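You operate a simulated robot arm through the tools that you are given. There is no shell and no other tool. Be economical: measure what you need, move in short steps, check, and stop when the job is done.

Carry out the task below with a simulated two-armed robot. There is one attempt and no reset: what you move stays moved.

JOB
Fetch the 15 spacer ring from the parts mat and set it on the top of the tool trolley. Put the blue wiping pad on the table before the bag sealer. Pick up the pad with a yellow handle with one hand, pass it to the other hand and put it on the top of the reel stack marked twenty-one. The order is free. Set down upright: pad with a yellow handle.

Only the result counts: the job must be done as asked and must still hold three seconds after the hand-in. Knocking over, shifting, dropping, spilling or breaking anything else fails it.

ROBOT AND FRAMES
Two 7-joint arms with two-finger parallel grippers on one trunk, on a base that drives. Base frame: it is fixed to the floor where the robot stands at the start and does not move with it; the origin is under the middle of the robot, x ahead of it, y to its left, z up. Lengths are in cm, angles in rad, forces in N, time in s.
The left shoulder is at the start at [5, 16.1, 112.3], the right one opposite. With the tool pointing down near the work surface each hand reaches from about 18 to 68 cm from the robot's upright axis, wherever it stands, measured 20 degrees to its own side. Places, roughly: blue wiping pad [-125, 825, 75]; pad with a yellow handle [-100, 800, 75]; table before the bag sealer [80, 710, 80]; top of the reel stack marked twenty-one [-210, 480, 40]; top of the tool trolley [60, 270, 90]. Payload 3.43 kg a hand.
Tool frame (each hand has its own): the origin (TCP) lies between the finger pads and is the grasp point; the fingertips stand 3 cm ahead of it; z points along the fingers, y is the line along which they close. The gripper opens to 9.4 cm. The fingers are 2.8 cm wide and 1 cm thick; the gripper's body (5 by 9.6 cm) begins 5.5 cm behind the TCP.
Orientation is that of the tool frame in the base frame, as [roll, pitch, yaw] about the fixed x, y, z axes, in that order (R = Rz(yaw) Ry(pitch) Rx(roll)). With the fingers straight down and closing along the base's y, the tool's x points along the base's -x, its y along +y and its z along -z.

CONTROLS
- The arms move only by the tool drive_tool. It takes "left_increments", "right_increments" or both (then of equal length, played together; a hand with none holds still); each is a list of rows, each a list of 7 numbers: the shift along the tool's x, y, z in cm, then the turn, a rotation vector about the tool's x, y, z in rad, then the finger opening in cm, from 0 to 9.4. In form: [[tx, ty, tz, ax, ay, az, hand], ...]. A call has 1 to 8 rows; each row shifts and turns the commanded pose from where the row before left it, along the tool's axes as they then stand. Rows are played at 5 a second. More than 5 cm and 0.15 rad between two rows, or a gripper value outside its range, and nothing of the call is played. Where a pose cannot be reached the arm comes as near as it can. A force on the tool above 40 N (or 10 N above the force at the start of the call, whichever is more), or a blocked arm, ends the call early, and 0.2 s more pass. The fingers move at their own pace (about 4.5 cm/s each) and stop on an object; they squeeze with about 27 N. The grip force told is the motor's: it shows also when the fingers shut on nothing. Time passes only in rows, and 0.2 s behind the last, so rows that do not move let the fingers close. It gives the time, the measured TCP pose, the force on the tool (base axes), the opening and the grip force at its end, in the units of the frame above (readings bear some noise), with the torque about the TCP (base axes, N m) and any sound that the robot's microphone picked up.
- Cameras (640 x 400 px; columns grow to the right, rows downward): "scene" is now at [12.63, -1.85, 124.44]; the picture's right is [-0.22, -0.98, 0.00], its down [-0.56, 0.13, -0.82] and it looks along [0.80, -0.18, -0.57] (base axes); focal length 289 px, centre (320, 200). "left" rides on the left gripper at [7.6, -1.4, -10.2] in its tool frame; the picture's right is [0.18, 0.98, 0.00], its down [-0.75, 0.14, -0.64] and it looks along [-0.63, 0.12, 0.77] (tool axes); focal length 243 px, centre (320, 200). "right" rides on the right gripper at [7.6, 1.4, -10.2] in its tool frame; the picture's right is [-0.18, 0.98, 0.00], its down [-0.75, -0.14, -0.64] and it looks along [-0.63, -0.12, 0.77] (tool axes); focal length 243 px, centre (320, 200). There is no depth. A picture from a camera that has moved, and an enlarged one, comes with that camera's place and axes in the base frame and with its lens.
- grab_frame(camera): a new picture of that camera. The clock stands still meanwhile.
- move_column(by): slides the trunk up (or, below 0, down) by that many cm; the arms and the scene camera ride with it, the base frame stays. It gives what a move gives, with no picture.
- roll_base(legs): drives the robot by 1 to 6 legs, each [ahead, left, turn to the left] in cm, cm and rad, along the robot's own axes; the way and the turn of a leg run together, so that a leg with both is an arc; at most 150 cm and 3.142 rad a leg. The arms and the cameras ride along, it lands a little off, and it stops where it bumps. It gives what a move gives.
- head_to(pan, tilt): turns the head with the scene camera to pan (to the left, within 1.396 rad either way) and tilt (down, from -0.506 to 1.204), counted from straight ahead of the robot. It gives what a move gives.
- zoom(camera, box): a new picture of the part [left, top, right, bottom] of that camera's present view, enlarged. The clock stands still meanwhile.
- hand_in(): hands the job in; it is judged then, once.

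Work in short steps. Places have to be worked out from the pictures, the camera data and where the tool is seen: move nearer, look again, correct. Check each grasp and each placing, and mend what went wrong. You have 165 turns and 138 pictures in all, those below and enlarged ones among them. Open the grippers and draw the arms clear of the work before you hand the job in, unless the task says otherwise; then end with one line.

The tools are called after "Call:" as name(argument=value, ...) on one line, values as JSON. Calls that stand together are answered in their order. drive_tool: Moves the arms, as the interface text tells. Its arguments: {"type":"object","properties":{"left_increments":{"type":"array","items":{"type":"array","items":{"type":"number"}}},"right_increments":{"type":"array","items":{"type":"array","items":{"type":"number"}}}},"required":[]} The other tools are called the same way: move_column (by) slides the trunk up or down; roll_base (legs) drives the base; head_to (pan, tilt) turns the head that bears the scene camera; grab_frame (camera) takes a picture; zoom (camera, box) takes an enlarged picture of a part of a camera's view; hand_in () hands the job in.

At the start:

```text
time: 0.0
left_ee_pos: [39.69, 10.21, 103.92]
left_tcp_rot: [3.141, 0.001, -3.141]
left_contact_force: [0.6, 0.8, 1.1]
left_moment: [0.03, 0.01, 0.05]
left_gripper_width: 9.38
left_grasp_force: 0.1
right_ee_pos: [39.09, -26.5, 102.16]
right_tcp_rot: [-3.14, 0.001, -3.141]
right_contact_force: [0.5, 1.3, -0.5]
right_moment: [0.01, 0.02, 0.0]
right_gripper_width: 9.4
right_grasp_force: 0.0
trunk travel left (down, up): [-15.0, 11.7]
robot x, y, heading: [-0.2, -0.15, -0.002]
head pan, tilt: [-0.223, 0.611]
```

scene: 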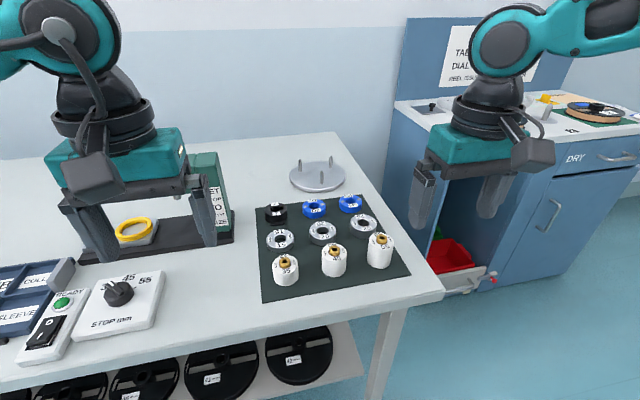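
right: 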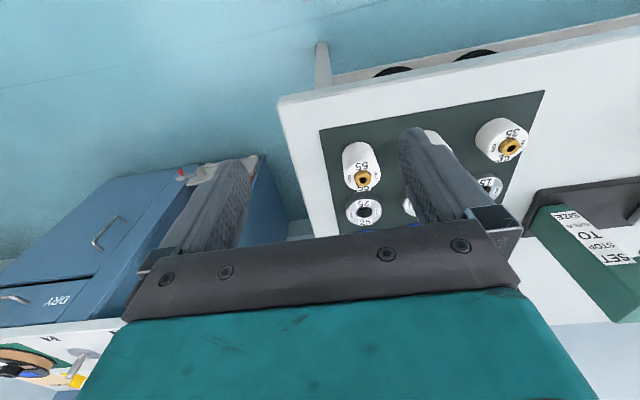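
left: 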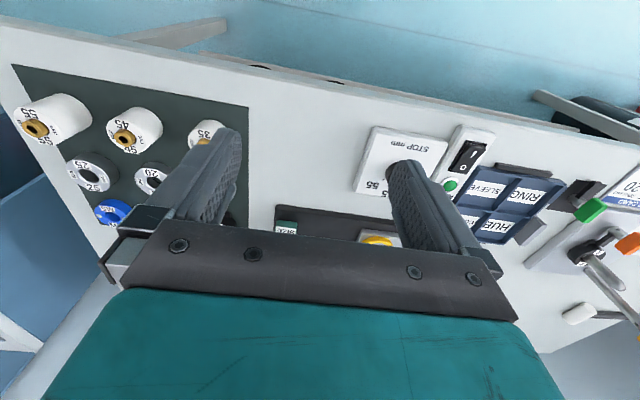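

I look closely at the parts mat to find the ring marked 15.

Call:
zoom(camera="scene", box=[240, 180, 420, 300])

Call:
head_to(pan=0.9, tilt=0.3)

Call:
grab_frame(camera="scene")

```text
3.33 times, centred on (330, 240) of scene
camera zoom: at [12.63, -1.85, 124.44], right [-0.22, -0.98, 0.0], down [-0.56, 0.13, -0.82], along [0.8, -0.18, -0.57], focal length 964 px, centre (287, 67)
```

zoom: 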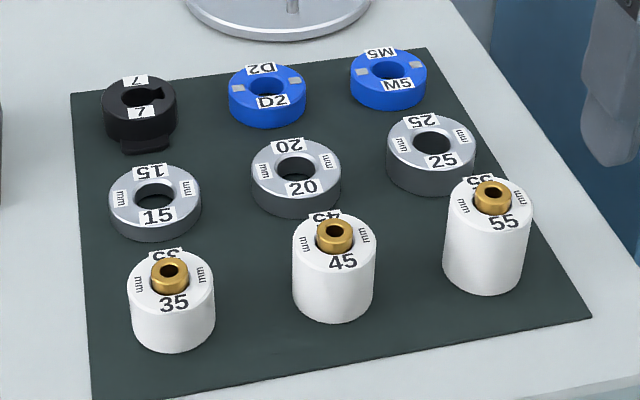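

```text
time: 1.4
left_ee_pos: [39.75, 10.03, 104.04]
left_tcp_rot: [-3.141, -0.002, -3.139]
left_contact_force: [0.0, -1.0, 0.1]
left_moment: [0.02, -0.03, -0.01]
left_gripper_width: 9.4
left_grasp_force: 0.0
right_ee_pos: [39.16, -26.62, 102.03]
right_tcp_rot: [-3.14, 0.001, 3.142]
right_contact_force: [0.4, -0.1, -0.4]
right_moment: [-0.05, -0.02, 0.01]
right_gripper_width: 9.41
right_grasp_force: 0.0
trunk travel left (down, up): [-15.0, 11.7]
robot x, y, heading: [-0.45, 0.16, -0.001]
head pan, tilt: [0.901, 0.3]
```

```text
133 pictures are left
camera scene: at [9.85, 7.41, 127.29], right [0.78, -0.62, 0.0], down [-0.18, -0.23, -0.96], along [0.59, 0.75, -0.3], focal length 289 px, centre (320, 200)
```

scene: 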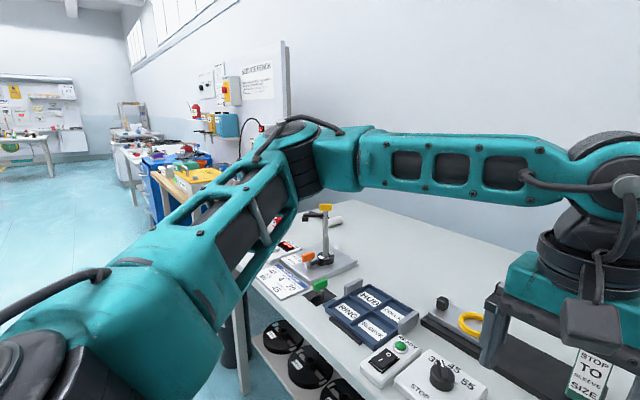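

Ring 15 is at about (61.8, -3.7), top at about z 80, some 6 cm across. I drive slightly ahead and bring the right hand above it.

Call:
roll_base(legs=[[5, 0, 0]])

Call:
drive_tool(right_increments=[[-3, 4, 0, 0, 0, 0, 9.4], [-3, 4, 0, 0, 0, 0, 9.4], [-3, 4, 1, 0, 0, 0, 9.4], [-3, 4, 2, 0, 0, 0, 9.4], [0, 4, 2, 0, 0, 0, 9.4], [0, 3, 2, 0, 0, 0, 9.4]])

Call:
head_to(pan=-0.1, tilt=0.7)

Call:
grab_frame(camera="right")

Call:
grab_frame(camera="scene")

```text
time: 2.3
left_ee_pos: [44.82, 10.05, 103.83]
left_tcp_rot: [3.141, 0.0, 3.141]
left_contact_force: [0.5, 0.7, 0.3]
left_moment: [-0.02, 0.0, 0.03]
left_gripper_width: 9.43
left_grasp_force: 0.1
right_ee_pos: [44.23, -26.52, 102.02]
right_tcp_rot: [3.141, -0.002, -3.14]
right_contact_force: [0.3, 0.3, 1.1]
right_moment: [-0.01, -0.02, 0.01]
right_gripper_width: 9.39
right_grasp_force: 0.1
trunk travel left (down, up): [-15.0, 11.7]
robot x, y, heading: [4.72, 0.1, -0.002]
head pan, tilt: [0.901, 0.3]
```

```text
refused: row 3 steps farther than a row can; nothing moved
```

```text
time: 3.5
left_ee_pos: [44.76, 10.06, 103.95]
left_tcp_rot: [3.14, -0.001, -3.141]
left_contact_force: [0.3, 0.0, 0.7]
left_moment: [0.01, -0.01, 0.0]
left_gripper_width: 9.41
left_grasp_force: 0.1
right_ee_pos: [44.23, -26.45, 102.15]
right_tcp_rot: [-3.14, 0.001, 3.141]
right_contact_force: [-0.7, 0.5, 0.3]
right_moment: [-0.01, -0.04, -0.01]
right_gripper_width: 9.4
right_grasp_force: 0.1
trunk travel left (down, up): [-15.0, 11.7]
robot x, y, heading: [4.82, 0.02, -0.001]
head pan, tilt: [-0.099, 0.7]
```

```text
132 pictures are left
camera right: at [36.66, -25.07, 112.46], right [0.18, 0.98, 0.0], down [0.75, -0.14, 0.64], along [0.63, -0.12, -0.77], focal length 243 px, centre (320, 200)
```

right: 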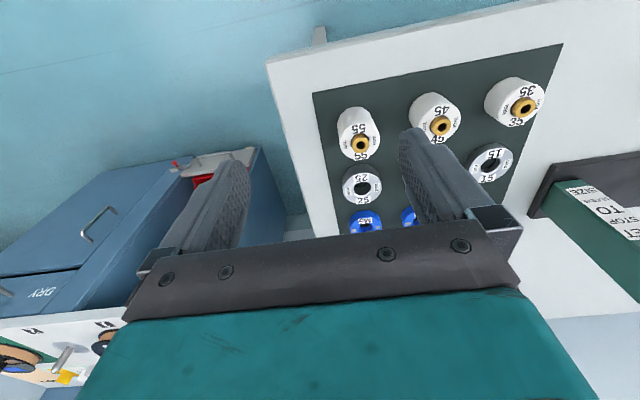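

```text
131 pictures are left
camera scene: at [17.56, -0.75, 123.68], right [-0.1, -1.0, 0.0], down [-0.64, 0.06, -0.77], along [0.76, -0.08, -0.64], focal length 289 px, centre (320, 200)
```

scene: 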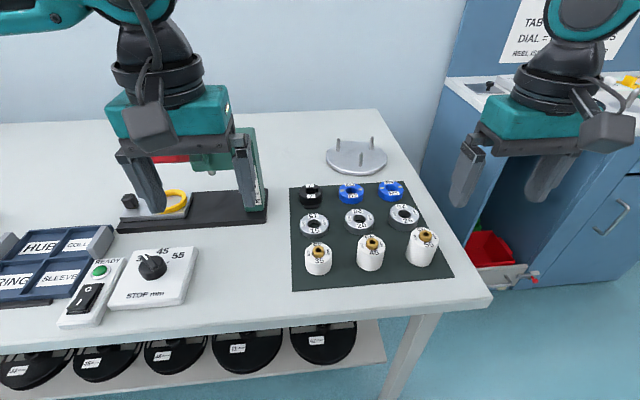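

The ring averages to about (62, -3.6) over the three views. I move the right hand above it in steps.

Call:
drive_tool(right_increments=[[-2.5, 4, 0, 0, 0, 0, 9.4], [-2.5, 4, 0, 0, 0, 0, 9.4], [-2.5, 4, 0, 0, 0, 0, 9.4], [-2.5, 4, 0, 0, 0, 0, 9.4], [-2.5, 4, 0, 0, 0, 0, 9.4], [-2.5, 2.8, 2, 0, 0, 0, 9.4], [-1, 0, 4, 0, 0, 0, 9.4]])

Call:
grab_frame(camera="right")

Call:
grab_frame(camera="scene")

```text
time: 5.2
left_ee_pos: [44.9, 10.1, 103.98]
left_tcp_rot: [3.141, 0.0, -3.141]
left_contact_force: [0.2, 0.4, -0.4]
left_moment: [-0.03, -0.01, -0.02]
left_gripper_width: 9.4
left_grasp_force: 0.0
right_ee_pos: [52.47, -15.14, 97.18]
right_tcp_rot: [3.139, 0.001, 3.141]
right_contact_force: [0.1, -0.4, 0.1]
right_moment: [-0.01, -0.01, 0.03]
right_gripper_width: 9.41
right_grasp_force: 0.0
right hand out of reach, approached as far as the arm can: row 4, 5, 6, 7
trunk travel left (down, up): [-15.0, 11.7]
robot x, y, heading: [5.16, -0.07, -0.001]
head pan, tilt: [-0.099, 0.7]
```

```text
130 pictures are left
camera right: at [44.96, -13.64, 107.43], right [0.18, 0.98, 0.0], down [0.75, -0.14, 0.64], along [0.63, -0.12, -0.77], focal length 243 px, centre (320, 200)
```

right: 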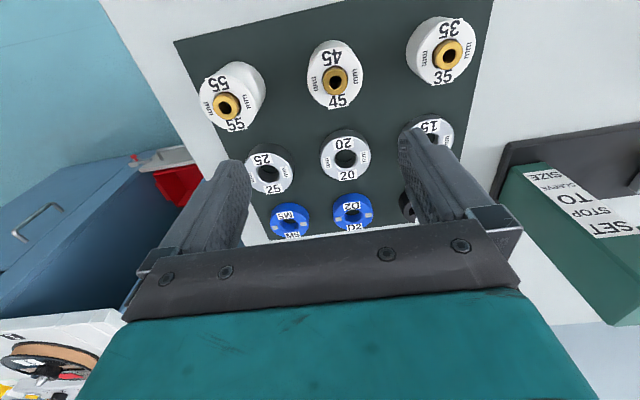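

```text
129 pictures are left
camera scene: at [17.58, -0.77, 123.68], right [-0.1, -0.99, 0.0], down [-0.64, 0.06, -0.76], along [0.76, -0.08, -0.64], focal length 289 px, centre (320, 200)
```

scene: 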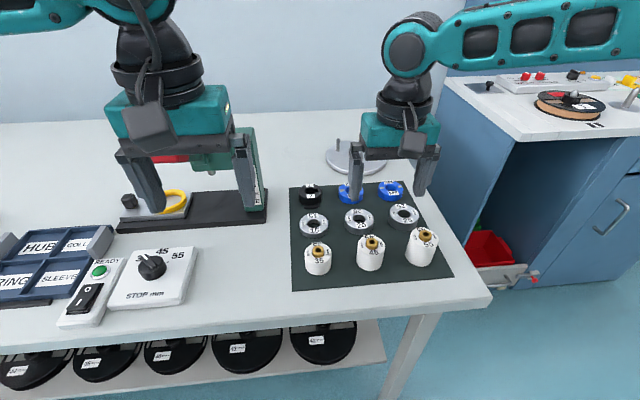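

The right hand stopped short at x 52, so the ring needs a better base position. I drive 5 ahead and 14 to the left.

Call:
roll_base(legs=[[0, 14, 0], [5, 0, 0]])

Call:
grab_frame(camera="right")

Call:
grab_frame(camera="scene")

```text
time: 7.0
left_ee_pos: [49.56, 24.04, 103.89]
left_tcp_rot: [-3.141, 0.0, -3.14]
left_contact_force: [-18.9, 0.3, -0.9]
left_moment: [0.05, 0.06, -1.17]
left_gripper_width: 9.4
left_grasp_force: 0.1
right_ee_pos: [57.34, -1.06, 97.25]
right_tcp_rot: [3.141, 0.004, -3.14]
right_contact_force: [0.2, 0.0, 0.6]
right_moment: [-0.01, -0.02, 0.0]
right_gripper_width: 9.42
right_grasp_force: 0.1
trunk travel left (down, up): [-15.0, 11.7]
robot x, y, heading: [10.02, 14.05, -0.0]
head pan, tilt: [-0.099, 0.7]
```

```text
128 pictures are left
camera right: at [49.75, 0.39, 107.55], right [0.18, 0.98, 0.0], down [0.75, -0.14, 0.64], along [0.63, -0.12, -0.77], focal length 243 px, centre (320, 200)
```

right: 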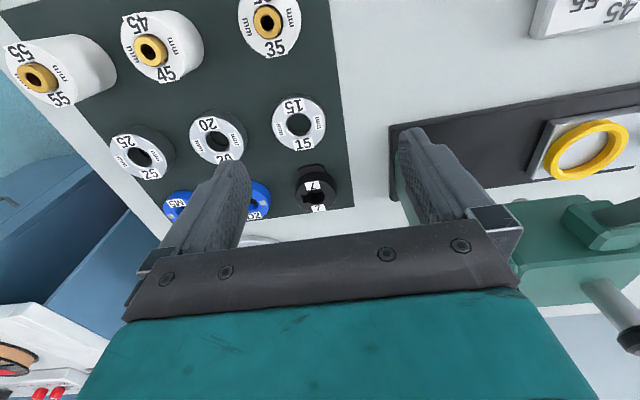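

```text
127 pictures are left
camera scene: at [22.32, 13.23, 123.7], right [-0.1, -1.0, 0.0], down [-0.64, 0.06, -0.77], along [0.76, -0.08, -0.64], focal length 289 px, centre (320, 200)
```

scene: 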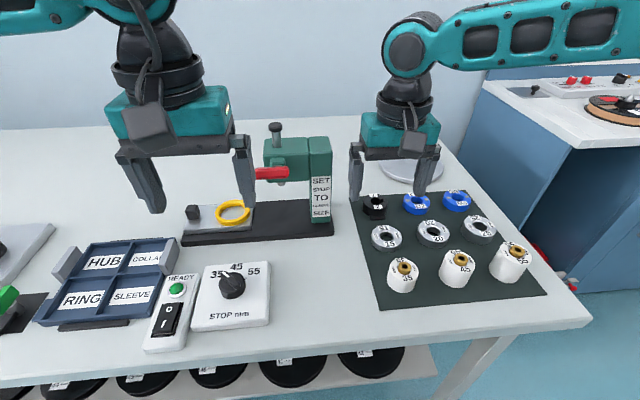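

The left hand reads -18.9 N along x: its finger touches the press's red lever. I draw the left hand straight back before anything shifts.

Call:
drive_tool(left_increments=[[2, 0, 0, 0, 0, 0, 9.4], [3, 0, 0, 0, 0, 0, 9.4], [3, 0, -2, 0, 0, 0, 9.4], [2, 0, -3, 0, 0, 0, 9.4]])

Call:
grab_frame(camera="scene")

```text
time: 8.0
left_ee_pos: [39.65, 24.23, 108.66]
left_tcp_rot: [-3.14, 0.0, -3.14]
left_contact_force: [-0.9, 0.0, -0.5]
left_moment: [0.02, -0.01, 0.03]
left_gripper_width: 9.43
left_grasp_force: 0.1
right_ee_pos: [57.39, -1.05, 97.13]
right_tcp_rot: [3.14, -0.002, -3.139]
right_contact_force: [-0.1, -1.1, -0.5]
right_moment: [-0.01, -0.01, 0.04]
right_gripper_width: 9.4
right_grasp_force: 0.0
trunk travel left (down, up): [-15.0, 11.7]
robot x, y, heading: [10.05, 13.87, -0.002]
head pan, tilt: [-0.099, 0.7]
```

```text
126 pictures are left
camera scene: at [22.53, 13.21, 123.68], right [-0.1, -1.0, 0.0], down [-0.64, 0.06, -0.77], along [0.76, -0.08, -0.64], focal length 289 px, centre (320, 200)
```

scene: 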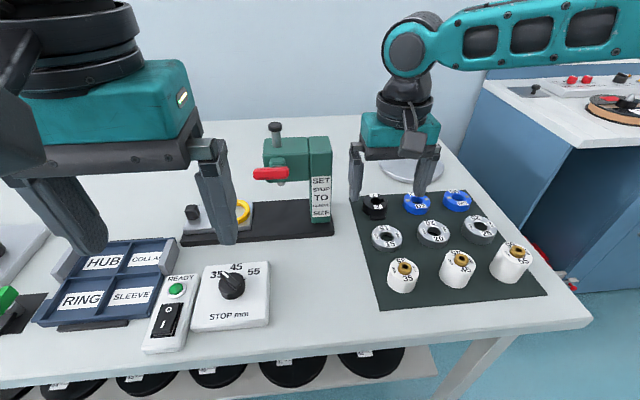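

The press looks unmoved. The ring is now at about (60.9, -4.3), so I move the right hand over it and lower partway.

Call:
drive_tool(right_increments=[[-1.8, -1.6, 2, 0, 0, 0, 9.4], [-1.7, -1.6, 3, 0, 0, 0, 9.4], [0, 0, 3, 0, 0, 0, 9.4]])

Call:
grab_frame(camera="right")

Call:
grab_frame(camera="scene")

```text
time: 8.8
left_ee_pos: [39.74, 24.2, 108.72]
left_tcp_rot: [3.141, -0.002, 3.14]
left_contact_force: [-0.2, 0.0, 0.4]
left_moment: [0.02, 0.01, -0.01]
left_gripper_width: 9.42
left_grasp_force: 0.0
right_ee_pos: [59.11, -5.74, 89.99]
right_tcp_rot: [3.139, 0.002, 3.141]
right_contact_force: [-0.1, -0.2, -0.7]
right_moment: [0.01, -0.03, 0.01]
right_gripper_width: 9.38
right_grasp_force: 0.1
right hand out of reach, approached as far as the arm can: row 1, 2, 3
trunk travel left (down, up): [-15.0, 11.7]
robot x, y, heading: [9.89, 14.2, -0.002]
head pan, tilt: [-0.099, 0.7]
```

```text
125 pictures are left
camera right: at [51.66, -4.41, 100.3], right [0.18, 0.98, 0.0], down [0.75, -0.14, 0.64], along [0.63, -0.12, -0.77], focal length 243 px, centre (320, 200)
```

right: 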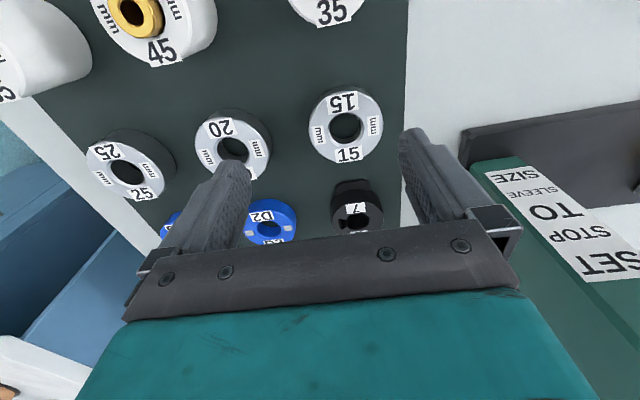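

```text
124 pictures are left
camera scene: at [22.54, 13.22, 123.68], right [-0.1, -1.0, 0.0], down [-0.64, 0.06, -0.76], along [0.76, -0.08, -0.64], focal length 289 px, centre (320, 200)
```

scene: 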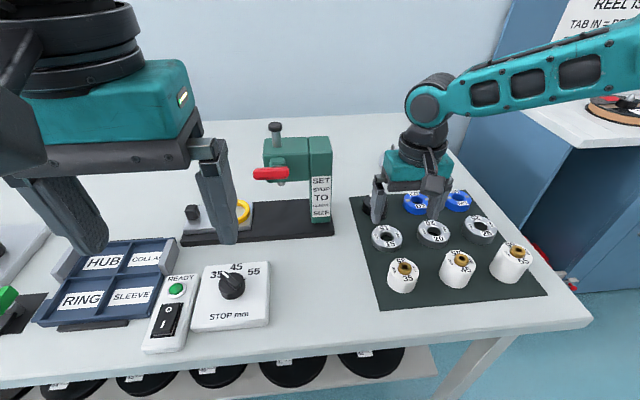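

The ring shows at (60.7, -3.9) while the hand is at (59.1, -5.7, 90). Reach should improve lower down, so I correct sideways by measured offsets and step down a little.

Call:
drive_tool(right_increments=[[0, 1.0, 1, 0, 0, 0, 9.4], [-0.8, 0.8, 1, 0, 0, 0, 9.4], [-0.8, 0, 1, 0, 0, 0, 9.4]])

Call:
grab_frame(camera="right")

```text
time: 9.6
left_ee_pos: [39.66, 24.15, 108.72]
left_tcp_rot: [-3.141, -0.002, -3.141]
left_contact_force: [-0.4, -0.6, 0.0]
left_moment: [-0.03, -0.01, 0.0]
left_gripper_width: 9.39
left_grasp_force: 0.0
right_ee_pos: [58.56, -6.16, 88.62]
right_tcp_rot: [3.139, 0.002, -3.141]
right_contact_force: [0.8, 0.5, 0.1]
right_moment: [-0.01, 0.02, 0.01]
right_gripper_width: 9.41
right_grasp_force: 0.1
right hand out of reach, approached as far as the arm can: row 1, 2, 3
trunk travel left (down, up): [-15.0, 11.7]
robot x, y, heading: [10.34, 13.95, -0.0]
head pan, tilt: [-0.099, 0.7]
```

```text
123 pictures are left
camera right: at [51.1, -4.79, 98.96], right [0.18, 0.98, 0.0], down [0.75, -0.14, 0.64], along [0.63, -0.12, -0.77], focal length 243 px, centre (320, 200)
```

right: 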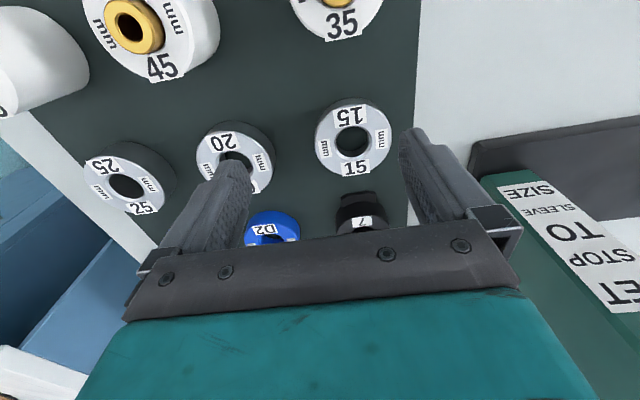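

The hand drew back as it went lower, so the commanded pose may have run ahead of the arm. I pull back and up to resynchronise.

Call:
drive_tool(right_increments=[[3, 0, -3, 0, 0, 0, 9.4], [4, 0, -2, 0, 0, 0, 9.4], [4, -2, 0, 0, 0, 0, 9.4]])

```text
time: 10.4
left_ee_pos: [39.7, 24.23, 108.76]
left_tcp_rot: [3.14, -0.002, 3.14]
left_contact_force: [-0.4, 0.1, 0.3]
left_moment: [0.0, 0.0, 0.02]
left_gripper_width: 9.41
left_grasp_force: 0.1
right_ee_pos: [47.59, -8.32, 93.47]
right_tcp_rot: [3.14, -0.001, -3.141]
right_contact_force: [-0.2, -0.5, -0.6]
right_moment: [0.03, 0.0, 0.01]
right_gripper_width: 9.37
right_grasp_force: 0.1
trunk travel left (down, up): [-15.0, 11.7]
robot x, y, heading: [10.2, 13.64, -0.002]
head pan, tilt: [-0.099, 0.7]
```

The pose did not run ahead; the arm really stalls out there. I try descending first at this distance (fingertips still above the sleeves), then extending.

Call:
drive_tool(right_increments=[[0, 1, 3, 0, 0, 0, 9.4], [0, 1, 3, 0, 0, 0, 9.4], [-3, 1, 0, 0, 0, 0, 9.4], [-3, 1, 0, 0, 0, 0, 9.4], [-3, 0, 0, 0, 0, 0, 9.4], [-2, 0, 0, 0, 0, 0, 9.4]])

Call:
head_to(pan=-0.6, tilt=0.6)

Call:
grab_frame(camera="scene")

```text
time: 11.1
left_ee_pos: [39.85, 24.02, 108.67]
left_tcp_rot: [3.141, -0.003, -3.141]
left_contact_force: [0.7, 0.5, -0.1]
left_moment: [-0.01, 0.05, -0.01]
left_gripper_width: 9.4
left_grasp_force: 0.0
right_ee_pos: [48.22, -6.01, 87.78]
right_tcp_rot: [-3.136, -0.014, 3.132]
right_contact_force: [-4.8, 1.4, 8.6]
right_moment: [-0.44, 0.09, -0.26]
right_gripper_width: 9.31
right_grasp_force: 0.0
trunk travel left (down, up): [-15.0, 11.7]
robot x, y, heading: [10.13, 13.85, -0.002]
head pan, tilt: [-0.099, 0.7]
stopped in row 3 (right hand): the force on the tool passed its limit (the readings are from after the stop); the commanded pose is now the measured one
```

```text
time: 12.1
left_ee_pos: [39.69, 24.17, 108.67]
left_tcp_rot: [3.14, -0.001, -3.142]
left_contact_force: [-0.2, -0.3, -0.4]
left_moment: [-0.01, -0.01, -0.01]
left_gripper_width: 9.4
left_grasp_force: 0.1
right_ee_pos: [48.36, -6.12, 87.84]
right_tcp_rot: [-3.138, -0.011, 3.134]
right_contact_force: [-1.2, 0.5, 3.3]
right_moment: [-0.15, 0.04, -0.09]
right_gripper_width: 9.35
right_grasp_force: 0.1
trunk travel left (down, up): [-15.0, 11.7]
robot x, y, heading: [10.17, 13.96, 0.001]
head pan, tilt: [-0.6, 0.6]
```

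```text
122 pictures are left
camera scene: at [21.35, 9.09, 124.54], right [-0.56, -0.83, 0.0], down [-0.47, 0.32, -0.83], along [0.68, -0.47, -0.56], focal length 289 px, centre (320, 200)
```

scene: 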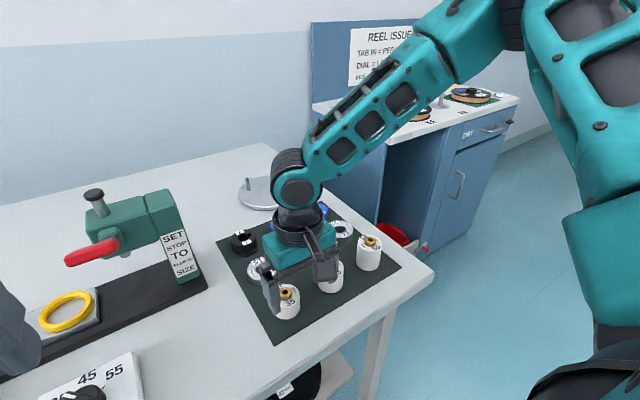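

A fingertip met a sleeve, which is taller than I judged. I lift straight up and check the sleeves.

Call:
drive_tool(right_increments=[[0, 0, -2, 0, 0, 0, 9.4], [0, 0, -4, 0, 0, 0, 9.4], [0, 0, -4, 0, 0, 0, 9.4], [4, 0, -2, 0, 0, 0, 9.4]])

Call:
head_to(pan=-0.4, tilt=0.7)

Call:
grab_frame(camera="scene")

Call:
grab_frame(camera="right")

```text
time: 13.1
left_ee_pos: [39.58, 24.06, 108.65]
left_tcp_rot: [3.142, -0.003, 3.141]
left_contact_force: [0.1, -0.2, -0.4]
left_moment: [0.0, -0.04, -0.02]
left_gripper_width: 9.41
left_grasp_force: 0.1
right_ee_pos: [44.4, -5.67, 99.77]
right_tcp_rot: [-3.136, -0.011, 3.134]
right_contact_force: [0.2, 0.3, 0.7]
right_moment: [0.05, 0.01, 0.01]
right_gripper_width: 9.39
right_grasp_force: 0.1
trunk travel left (down, up): [-15.0, 11.7]
robot x, y, heading: [9.63, 13.71, 0.001]
head pan, tilt: [-0.6, 0.6]
```

```text
time: 13.8
left_ee_pos: [39.76, 24.04, 108.63]
left_tcp_rot: [-3.141, -0.004, 3.139]
left_contact_force: [0.2, -0.4, -0.5]
left_moment: [0.0, -0.01, 0.0]
left_gripper_width: 9.41
left_grasp_force: 0.1
right_ee_pos: [44.4, -5.94, 99.8]
right_tcp_rot: [-3.137, -0.011, 3.134]
right_contact_force: [-0.1, 0.9, -0.3]
right_moment: [0.01, 0.03, 0.0]
right_gripper_width: 9.41
right_grasp_force: 0.1
trunk travel left (down, up): [-15.0, 11.7]
robot x, y, heading: [9.74, 14.34, 0.001]
head pan, tilt: [-0.4, 0.7]
```

```text
121 pictures are left
camera scene: at [21.9, 10.74, 123.68], right [-0.39, -0.92, 0.0], down [-0.59, 0.25, -0.77], along [0.7, -0.3, -0.64], focal length 289 px, centre (320, 200)
```

scene: 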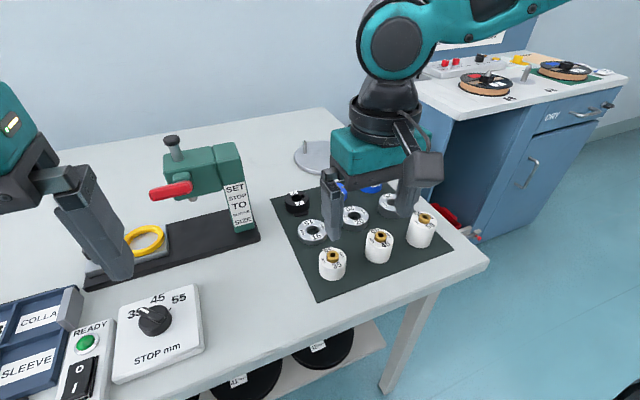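

```text
120 pictures are left
camera right: at [37.05, -4.32, 110.14], right [0.19, 0.98, -0.01], down [0.76, -0.14, 0.63], along [0.62, -0.13, -0.77], focal length 243 px, centre (320, 200)
```

right: 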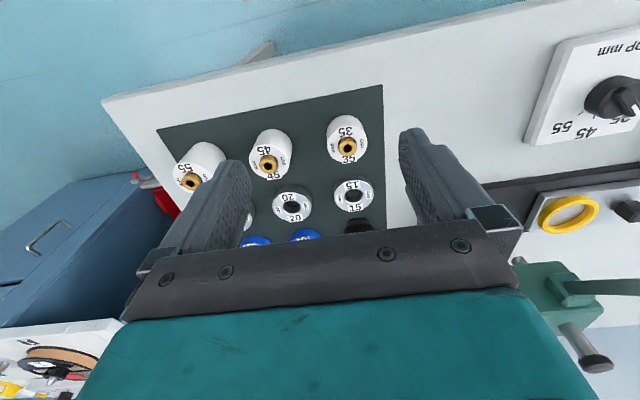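

The sleeves still stand on their grid. The stall looks like a wrist limit rather than length, so I turn the tool 0.6 rad to the left (which also clears the neighbours diagonally) and extend at a safe height.

Call:
drive_tool(right_increments=[[0, 0, 0, 0, 0, -0.15, 9.4], [0, 0, 0, 0, 0, -0.15, 9.4], [0, 0, 0, 0, 0, -0.15, 9.4], [0, 0, 0, 0, 0, -0.15, 9.4], [-4, -2.7, 0, 0, 0, 0, 9.4], [-4, -2.7, 0, 0, 0, 0, 9.4], [-4, -2.7, 1, 0, 0, 0, 9.4]])

Call:
grab_frame(camera="right")

```text
time: 15.4
left_ee_pos: [39.77, 24.05, 108.72]
left_tcp_rot: [3.141, -0.003, 3.138]
left_contact_force: [0.4, 0.1, 0.4]
left_moment: [0.0, 0.02, 0.01]
left_gripper_width: 9.4
left_grasp_force: 0.1
right_ee_pos: [59.1, -6.08, 98.36]
right_tcp_rot: [3.137, -0.013, -2.548]
right_contact_force: [0.2, -0.1, -0.3]
right_moment: [0.01, 0.06, 0.0]
right_gripper_width: 9.38
right_grasp_force: 0.0
trunk travel left (down, up): [-15.0, 11.7]
robot x, y, heading: [10.25, 13.78, -0.003]
head pan, tilt: [-0.4, 0.7]
```

```text
119 pictures are left
camera right: at [52.3, -9.11, 108.88], right [-0.4, 0.92, 0.0], down [0.71, 0.31, 0.63], along [0.58, 0.25, -0.78], focal length 243 px, centre (320, 200)
```

right: 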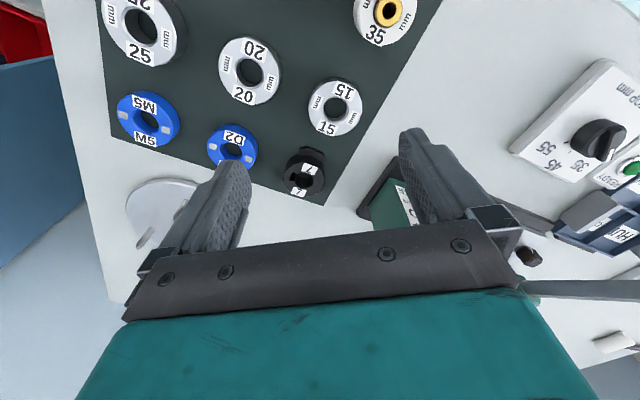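

Now the arm reaches. The ring is at about (60.5, -4.0); I move over it and lower to z 90 for a check.

Call:
drive_tool(right_increments=[[-2.3, 0.9, 2, 0, 0, 0, 9.4], [0, 0, 3, 0, 0, 0, 9.4], [0, 0, 3, 0, 0, 0, 9.4]])

Call:
grab_frame(camera="right")

Call:
zoom(camera="scene", box=[240, 120, 480, 300])

```text
time: 16.2
left_ee_pos: [39.76, 24.14, 108.69]
left_tcp_rot: [3.141, -0.003, 3.139]
left_contact_force: [0.7, -1.2, 1.3]
left_moment: [0.0, 0.01, 0.01]
left_gripper_width: 9.41
left_grasp_force: 0.2
right_ee_pos: [59.03, -5.15, 91.3]
right_tcp_rot: [3.139, -0.008, -2.548]
right_contact_force: [-0.7, -0.6, 0.5]
right_moment: [0.03, 0.04, 0.02]
right_gripper_width: 9.42
right_grasp_force: 0.0
right hand out of reach, approached as far as the arm can: row 2, 3
trunk travel left (down, up): [-15.0, 11.7]
robot x, y, heading: [10.22, 14.1, 0.002]
head pan, tilt: [-0.4, 0.7]
```

```text
118 pictures are left
camera right: at [52.11, -8.18, 101.7], right [-0.4, 0.92, 0.0], down [0.71, 0.31, 0.63], along [0.58, 0.25, -0.77], focal length 243 px, centre (320, 200)
```

right: 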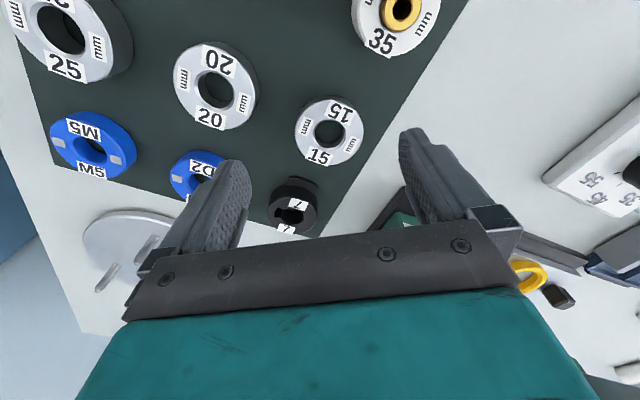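

```text
2.22 times, centred on (360, 210) of scene
camera zoom: at [21.91, 10.74, 123.68], right [-0.39, -0.92, 0.0], down [-0.59, 0.25, -0.76], along [0.7, -0.3, -0.64], focal length 643 px, centre (231, 178)
```

zoom: 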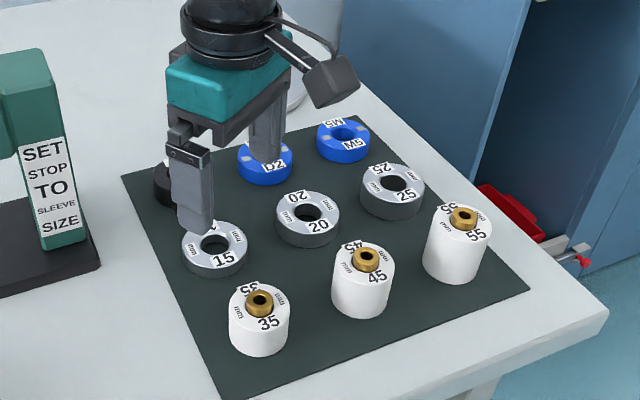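

The arm's reach shrinks as it goes low, so I'll use the trunk: raise the hand, extend over the ring, then lower the trunk.

Call:
drive_tool(right_increments=[[0, 0, -4, 0, 0, 0, 9.4], [0, 0, -3, 0, 0, 0, 9.4], [-2.1, 0, 0, 0, 0, 0, 9.4]])

Call:
move_column(by=-10)

Call:
grab_frame(camera="right")

Call:
grab_frame(camera="scene")

```text
time: 17.0
left_ee_pos: [39.75, 24.13, 108.75]
left_tcp_rot: [-3.141, -0.002, 3.138]
left_contact_force: [-0.4, 0.3, -0.6]
left_moment: [0.0, -0.01, 0.0]
left_gripper_width: 9.36
left_grasp_force: 0.1
right_ee_pos: [60.7, -4.04, 98.24]
right_tcp_rot: [3.138, -0.01, -2.549]
right_contact_force: [-0.1, 1.0, 0.4]
right_moment: [-0.01, 0.0, 0.01]
right_gripper_width: 9.42
right_grasp_force: 0.1
trunk travel left (down, up): [-15.0, 11.7]
robot x, y, heading: [10.44, 14.38, -0.002]
head pan, tilt: [-0.4, 0.7]
```

```text
time: 18.3
left_ee_pos: [39.71, 24.24, 98.85]
left_tcp_rot: [3.141, -0.005, 3.138]
left_contact_force: [0.0, 0.2, 0.4]
left_moment: [0.03, 0.0, 0.01]
left_gripper_width: 9.4
left_grasp_force: 0.0
right_ee_pos: [60.68, -4.06, 88.29]
right_tcp_rot: [3.138, -0.011, -2.55]
right_contact_force: [0.4, -0.1, 0.3]
right_moment: [-0.01, 0.02, 0.02]
right_gripper_width: 9.37
right_grasp_force: 0.1
trunk travel left (down, up): [-5.0, 21.7]
robot x, y, heading: [10.12, 14.18, -0.002]
head pan, tilt: [-0.4, 0.7]
```

```text
116 pictures are left
camera right: at [53.8, -7.1, 98.64], right [-0.4, 0.92, 0.0], down [0.71, 0.31, 0.63], along [0.58, 0.25, -0.77], focal length 243 px, centre (320, 200)
```

right: 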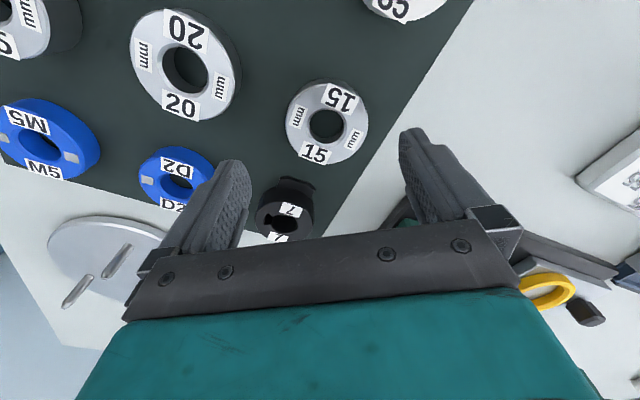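

```text
115 pictures are left
camera scene: at [21.9, 10.75, 113.68], right [-0.39, -0.92, 0.0], down [-0.59, 0.25, -0.77], along [0.7, -0.3, -0.64], focal length 289 px, centre (320, 200)
```

scene: 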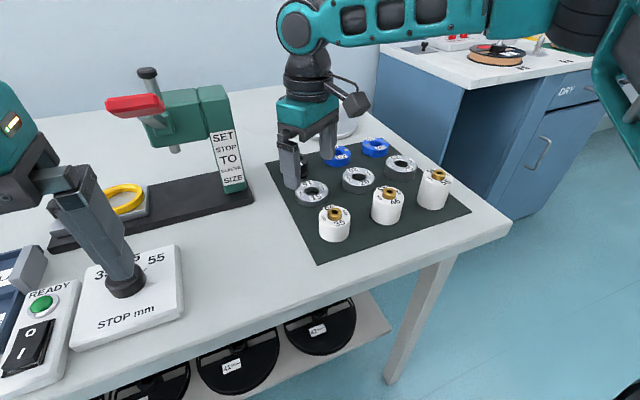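

The ring is within half a centimetre of the tool axis. I correct 0.5 along tool y, lower the trunk 4 and then the hand the last bit.

Call:
drive_tool(right_increments=[[-0.1, 0.5, 0, 0, 0, 0, 9.4]])

Call:
move_column(by=-4.5)

Call:
drive_tool(right_increments=[[0, 0, 1.0, 0, 0, 0, 9.4], [0, 0, 0.8, 0, 0, 0, 9.4]])

Call:
grab_frame(camera="right")

Call:
zoom(camera="scene", box=[240, 60, 480, 210])

```text
time: 18.7
left_ee_pos: [39.67, 24.22, 98.68]
left_tcp_rot: [-3.141, -0.003, 3.139]
left_contact_force: [-0.3, 0.7, -0.1]
left_moment: [-0.01, -0.01, 0.02]
left_gripper_width: 9.4
left_grasp_force: 0.1
right_ee_pos: [60.43, -3.65, 88.24]
right_tcp_rot: [3.138, -0.007, -2.549]
right_contact_force: [0.4, 0.2, 0.4]
right_moment: [0.02, 0.01, 0.02]
right_gripper_width: 9.4
right_grasp_force: 0.1
trunk travel left (down, up): [-5.0, 21.7]
robot x, y, heading: [10.07, 13.73, -0.001]
head pan, tilt: [-0.4, 0.7]
```

```text
time: 19.6
left_ee_pos: [39.65, 24.17, 94.13]
left_tcp_rot: [3.141, -0.002, 3.139]
left_contact_force: [0.1, -0.7, -1.0]
left_moment: [-0.03, -0.03, -0.02]
left_gripper_width: 9.4
left_grasp_force: 0.1
right_ee_pos: [60.39, -3.69, 83.72]
right_tcp_rot: [3.137, -0.005, -2.548]
right_contact_force: [-0.4, 0.3, 0.3]
right_moment: [-0.02, 0.0, -0.03]
right_gripper_width: 9.41
right_grasp_force: 0.1
trunk travel left (down, up): [-0.5, 26.2]
robot x, y, heading: [10.15, 14.05, -0.002]
head pan, tilt: [-0.4, 0.7]
```

```text
time: 20.1
left_ee_pos: [39.68, 24.02, 94.32]
left_tcp_rot: [-3.141, -0.002, 3.139]
left_contact_force: [-1.0, 0.2, -0.5]
left_moment: [0.0, -0.02, -0.02]
left_gripper_width: 9.39
left_grasp_force: 0.2
right_ee_pos: [60.33, -3.7, 83.28]
right_tcp_rot: [-3.141, 0.013, -2.553]
right_contact_force: [-6.5, -3.9, 14.3]
right_moment: [-0.34, 0.3, -0.2]
right_gripper_width: 9.24
right_grasp_force: 0.0
right hand out of reach, approached as far as the arm can: row 2
trunk travel left (down, up): [-0.5, 26.2]
robot x, y, heading: [10.17, 13.91, -0.002]
head pan, tilt: [-0.4, 0.7]
stopped in row 2 (right hand): the force on the tool passed its limit (the readings are from after the stop); the commanded pose is now the measured one
```

```text
114 pictures are left
camera right: at [53.25, -6.88, 93.58], right [-0.39, 0.92, 0.0], down [0.7, 0.3, 0.65], along [0.6, 0.26, -0.76], focal length 243 px, centre (320, 200)
```

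right: 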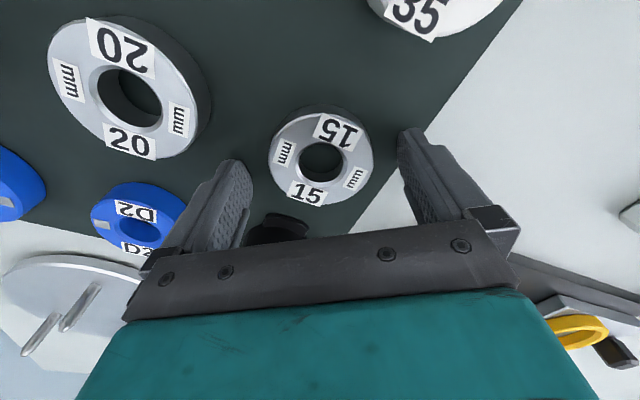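

```text
2.67 times, centred on (360, 135) of scene
camera zoom: at [21.76, 10.74, 109.2], right [-0.39, -0.92, 0.0], down [-0.59, 0.25, -0.77], along [0.71, -0.3, -0.64], focal length 772 px, centre (213, 373)
```

zoom: 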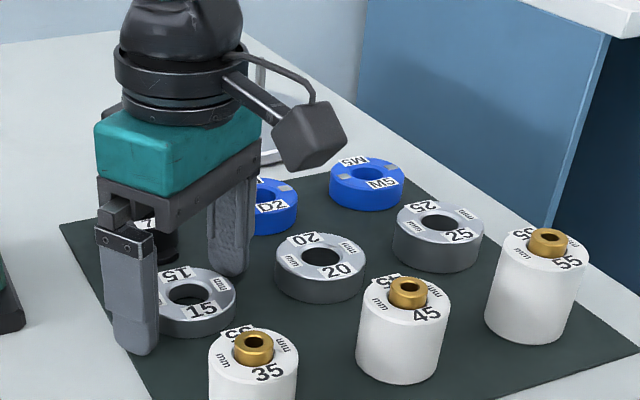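

The fingertips already touch the mat, which lies at about z 80 rather than 78. That puts the ring centre at (59.8, -3.9), so I lift slightly, shift back 0.55 and close.

Call:
drive_tool(right_increments=[[0, 0, -0.4, 0, 0, 0, 9.4], [0.55, 0.15, 0, 0, 0, 0, 9.4], [0, 0, 0, 0, 0, 0, 5], [0, 0, 0, 0, 0, 0, 3], [0, 0, 0, 0, 0, 0, 3], [0, 0, 0, 0, 0, 0, 3]])

Call:
grab_frame(camera="right")

```text
time: 21.6
left_ee_pos: [39.69, 24.17, 94.21]
left_tcp_rot: [-3.141, -0.003, 3.141]
left_contact_force: [0.1, -0.9, 0.7]
left_moment: [0.0, 0.0, -0.02]
left_gripper_width: 9.39
left_grasp_force: 0.1
right_ee_pos: [59.9, -3.97, 83.42]
right_tcp_rot: [3.141, 0.01, -2.55]
right_contact_force: [0.2, -0.4, -0.2]
right_moment: [0.0, -0.02, 0.0]
right_gripper_width: 5.79
right_grasp_force: 27.2
trunk travel left (down, up): [-0.5, 26.2]
robot x, y, heading: [10.09, 14.0, 0.0]
head pan, tilt: [-0.4, 0.7]
```

```text
112 pictures are left
camera right: at [52.85, -7.04, 93.67], right [-0.4, 0.92, 0.0], down [0.7, 0.3, 0.65], along [0.6, 0.26, -0.76], focal length 243 px, centre (320, 200)
```

right: 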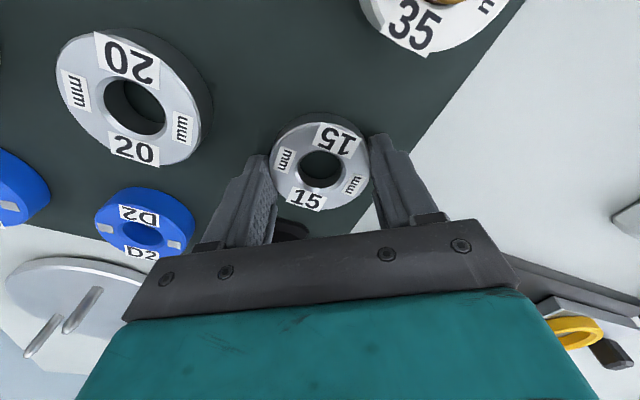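

The grip holds at 5.79 cm. I lift with the trunk and look.

Call:
move_column(by=6)

Call:
grab_frame(camera="right")

```text
time: 22.6
left_ee_pos: [39.71, 24.15, 100.2]
left_tcp_rot: [3.14, -0.004, 3.14]
left_contact_force: [-0.6, -0.1, -0.8]
left_moment: [0.0, -0.02, 0.02]
left_gripper_width: 9.39
left_grasp_force: 0.1
right_ee_pos: [60.02, -4.0, 89.36]
right_tcp_rot: [3.139, 0.011, -2.549]
right_contact_force: [-0.3, 1.3, 1.0]
right_moment: [-0.01, 0.01, 0.06]
right_gripper_width: 3.01
right_grasp_force: 0.0
trunk travel left (down, up): [-6.5, 20.2]
robot x, y, heading: [9.6, 13.96, 0.001]
head pan, tilt: [-0.4, 0.7]
```

```text
111 pictures are left
camera right: at [52.86, -7.04, 99.67], right [-0.4, 0.92, 0.0], down [0.7, 0.3, 0.65], along [0.6, 0.26, -0.76], focal length 243 px, centre (320, 200)
```

right: 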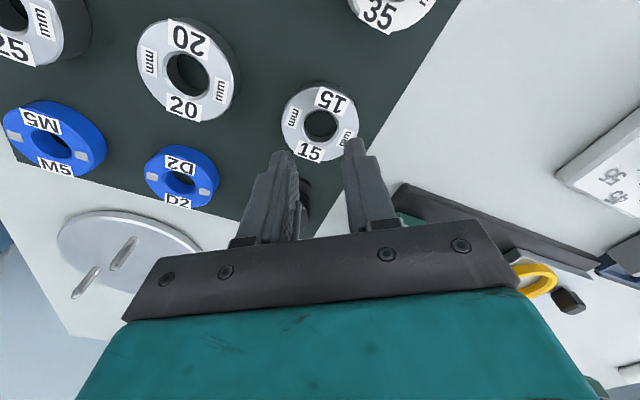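

The ring slipped out: the tips caught only its upper edge. I open, go back down and grip lower, touching the mat this time.

Call:
drive_tool(right_increments=[[0, 0, 0, 0, 0, 0, 9], [0, 0, 0, 0, 0, 0, 9], [0, 0, 0, 0, 0, 0, 9], [0, 0, 0, 0, 0, 0, 9]])

Call:
move_column(by=-6)

Call:
drive_tool(right_increments=[[0, 0, 0.2, 0, 0, 0, 9], [0, 0, 0.2, 0, 0, 0, 9], [0, 0, 0.2, 0, 0, 0, 9], [0, 0, 0.2, 0, 0, 0, 9]])

Call:
zoom(camera="scene", box=[240, 60, 400, 160])

```text
time: 23.6
left_ee_pos: [39.85, 24.15, 100.15]
left_tcp_rot: [3.141, -0.003, 3.138]
left_contact_force: [0.2, -0.3, -0.4]
left_moment: [0.04, -0.02, 0.04]
left_gripper_width: 9.42
left_grasp_force: 0.0
right_ee_pos: [60.04, -3.93, 89.38]
right_tcp_rot: [3.14, 0.01, -2.549]
right_contact_force: [-0.3, 0.1, -0.1]
right_moment: [-0.02, -0.01, -0.02]
right_gripper_width: 9.03
right_grasp_force: 0.0
trunk travel left (down, up): [-6.5, 20.2]
robot x, y, heading: [9.97, 13.97, 0.002]
head pan, tilt: [-0.4, 0.7]
```

```text
time: 24.6
left_ee_pos: [39.73, 24.15, 94.28]
left_tcp_rot: [-3.141, -0.004, 3.14]
left_contact_force: [-1.0, -0.7, -1.5]
left_moment: [-0.02, 0.05, 0.01]
left_gripper_width: 9.39
left_grasp_force: 0.1
right_ee_pos: [59.93, -4.03, 83.46]
right_tcp_rot: [3.139, 0.01, -2.551]
right_contact_force: [-0.2, 0.1, -0.2]
right_moment: [-0.02, -0.01, 0.02]
right_gripper_width: 9.01
right_grasp_force: 0.0
trunk travel left (down, up): [-0.5, 26.2]
robot x, y, heading: [10.16, 14.1, 0.004]
head pan, tilt: [-0.4, 0.7]
```

```text
time: 25.5
left_ee_pos: [39.67, 24.07, 94.24]
left_tcp_rot: [3.141, -0.001, 3.14]
left_contact_force: [-1.9, 0.6, 0.8]
left_moment: [-0.03, -0.03, 0.0]
left_gripper_width: 9.42
left_grasp_force: 0.0
right_ee_pos: [59.91, -3.94, 83.26]
right_tcp_rot: [3.141, 0.019, -2.552]
right_contact_force: [-7.2, -3.2, 14.1]
right_moment: [-0.29, 0.29, -0.23]
right_gripper_width: 8.81
right_grasp_force: 0.1
trunk travel left (down, up): [-0.5, 26.2]
robot x, y, heading: [10.2, 13.58, -0.004]
head pan, tilt: [-0.4, 0.7]
stopped in row 4 (right hand): the force on the tool passed its limit (the readings are from after the stop); the commanded pose is now the measured one
```

```text
4.00 times, centred on (320, 110) of scene
camera zoom: at [21.74, 10.72, 109.18], right [-0.39, -0.92, 0.0], down [-0.59, 0.25, -0.77], along [0.71, -0.3, -0.64], focal length 1157 px, centre (320, 560)
```

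zoom: 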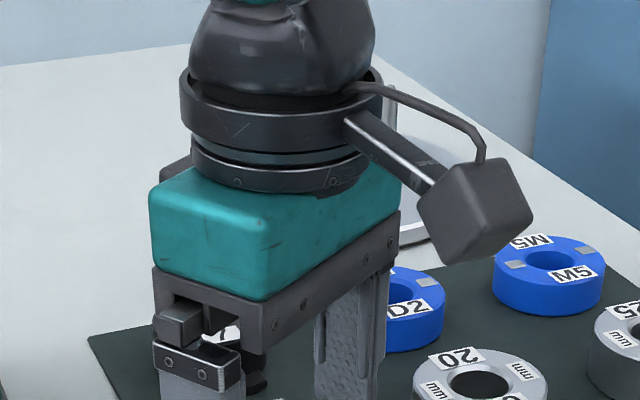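

Both tips rest on the mat now. I ease off by a hair, close, and lift gently with the arm.

Call:
drive_tool(right_increments=[[0, 0, -0.1, 0, 0, 0, 8], [0, 0, 0, 0, 0, 0, 5], [0, 0, 0, 0, 0, 0, 1], [0, 0, 0, 0, 0, 0, 0], [0, 0, 0, 0, 0, 0, 0], [0, 0, 0, 0, 0, 0, 0]])

Call:
drive_tool(right_increments=[[0, 0, -0.2, 0, 0, 0, 0], [0, 0, -0.3, 0, 0, 0, 0], [0, 0, -0.5, 0, 0, 0, 0], [0, 0, -0.5, 0, 0, 0, 0], [0, 0, -0.5, 0, 0, 0, 0]])

Call:
grab_frame(camera="right")

```text
time: 26.9
left_ee_pos: [39.65, 24.18, 94.37]
left_tcp_rot: [-3.141, -0.002, 3.14]
left_contact_force: [-0.3, -0.7, -1.0]
left_moment: [0.01, 0.0, -0.03]
left_gripper_width: 9.4
left_grasp_force: 0.0
right_ee_pos: [60.02, -3.8, 83.35]
right_tcp_rot: [-3.141, 0.022, -2.549]
right_contact_force: [2.7, 1.6, 16.5]
right_moment: [0.03, 0.18, 0.02]
right_gripper_width: 5.82
right_grasp_force: 26.9
trunk travel left (down, up): [-0.5, 26.2]
robot x, y, heading: [9.89, 13.88, -0.001]
head pan, tilt: [-0.4, 0.7]
```

```text
time: 28.1
left_ee_pos: [39.66, 24.04, 94.23]
left_tcp_rot: [-3.141, -0.003, 3.139]
left_contact_force: [0.1, 0.5, 0.4]
left_moment: [0.01, 0.01, 0.02]
left_gripper_width: 9.39
left_grasp_force: 0.1
right_ee_pos: [60.0, -3.97, 85.05]
right_tcp_rot: [3.138, 0.018, -2.552]
right_contact_force: [0.0, 0.2, -1.6]
right_moment: [0.01, -0.03, 0.0]
right_gripper_width: 5.84
right_grasp_force: 26.3
trunk travel left (down, up): [-0.5, 26.2]
robot x, y, heading: [9.97, 13.72, -0.001]
head pan, tilt: [-0.4, 0.7]
```

```text
109 pictures are left
camera right: at [52.85, -7.06, 95.27], right [-0.39, 0.92, 0.0], down [0.7, 0.3, 0.65], along [0.6, 0.26, -0.76], focal length 243 px, centre (320, 200)
```

right: 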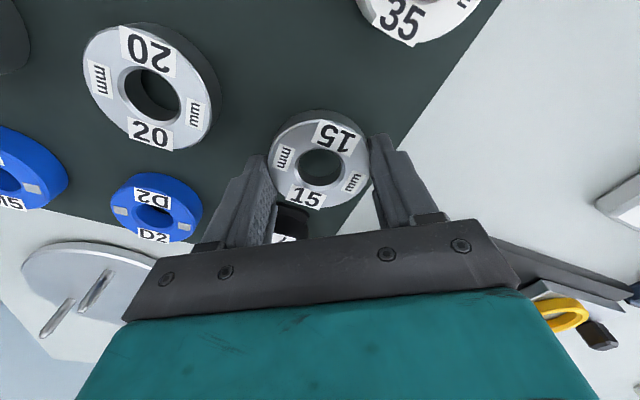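

The ring is held, 1.7 cm off the mat. I lift on with the arm and draw back over the table edge.

Call:
drive_tool(right_increments=[[0, 0, -1, 0, 0, 0, 0], [0, 0, -1.5, 0, 0, 0, 0], [0, 0, -2, 0, 0, 0, 0], [0, 0, -2, 0, 0, 0, 0], [0, 0, -2, 0, 0, 0, 0], [0, 0, -2, 0, 0, 0, 0], [0, 0, -2, 0, 0, 0, 0]])

Call:
drive_tool(right_increments=[[2, -1.5, 0, 0, 0, 0, 0], [3, -2, 0, 0, 0, 0, 0], [3, -2, 0, 0, 0, 0, 0], [3, -2, 0, 0, 0, 0, 0], [3, -2, 0, 0, 0, 0, 0], [3, -2, 0, 0, 0, 0, 0]])

Call:
grab_frame(camera="right")

```text
time: 29.7
left_ee_pos: [39.84, 24.09, 94.26]
left_tcp_rot: [-3.141, -0.005, 3.14]
left_contact_force: [-0.1, 0.3, 0.3]
left_moment: [-0.03, -0.04, -0.02]
left_gripper_width: 9.42
left_grasp_force: 0.0
right_ee_pos: [59.91, -3.94, 97.69]
right_tcp_rot: [3.139, 0.017, -2.551]
right_contact_force: [-0.4, 0.4, -0.8]
right_moment: [0.03, 0.02, -0.01]
right_gripper_width: 5.84
right_grasp_force: 27.2
trunk travel left (down, up): [-0.5, 26.2]
robot x, y, heading: [9.9, 13.81, 0.0]
head pan, tilt: [-0.4, 0.7]
```

```text
time: 31.1
left_ee_pos: [39.65, 24.18, 94.21]
left_tcp_rot: [-3.141, -0.003, 3.14]
left_contact_force: [-0.3, -0.1, -0.6]
left_moment: [0.0, 0.0, -0.01]
left_gripper_width: 9.41
left_grasp_force: 0.0
right_ee_pos: [52.17, -23.15, 97.42]
right_tcp_rot: [3.14, 0.018, -2.551]
right_contact_force: [-0.4, -0.1, -1.0]
right_moment: [-0.02, -0.01, 0.04]
right_gripper_width: 5.78
right_grasp_force: 26.9
trunk travel left (down, up): [-0.5, 26.2]
robot x, y, heading: [10.05, 14.14, -0.003]
head pan, tilt: [-0.4, 0.7]
```

```text
108 pictures are left
camera right: at [44.97, -26.25, 107.63], right [-0.4, 0.92, 0.01], down [0.7, 0.3, 0.65], along [0.6, 0.26, -0.76], focal length 243 px, centre (320, 200)
```

right: 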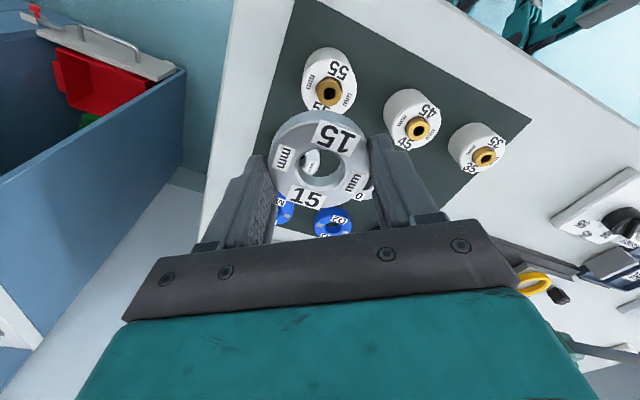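

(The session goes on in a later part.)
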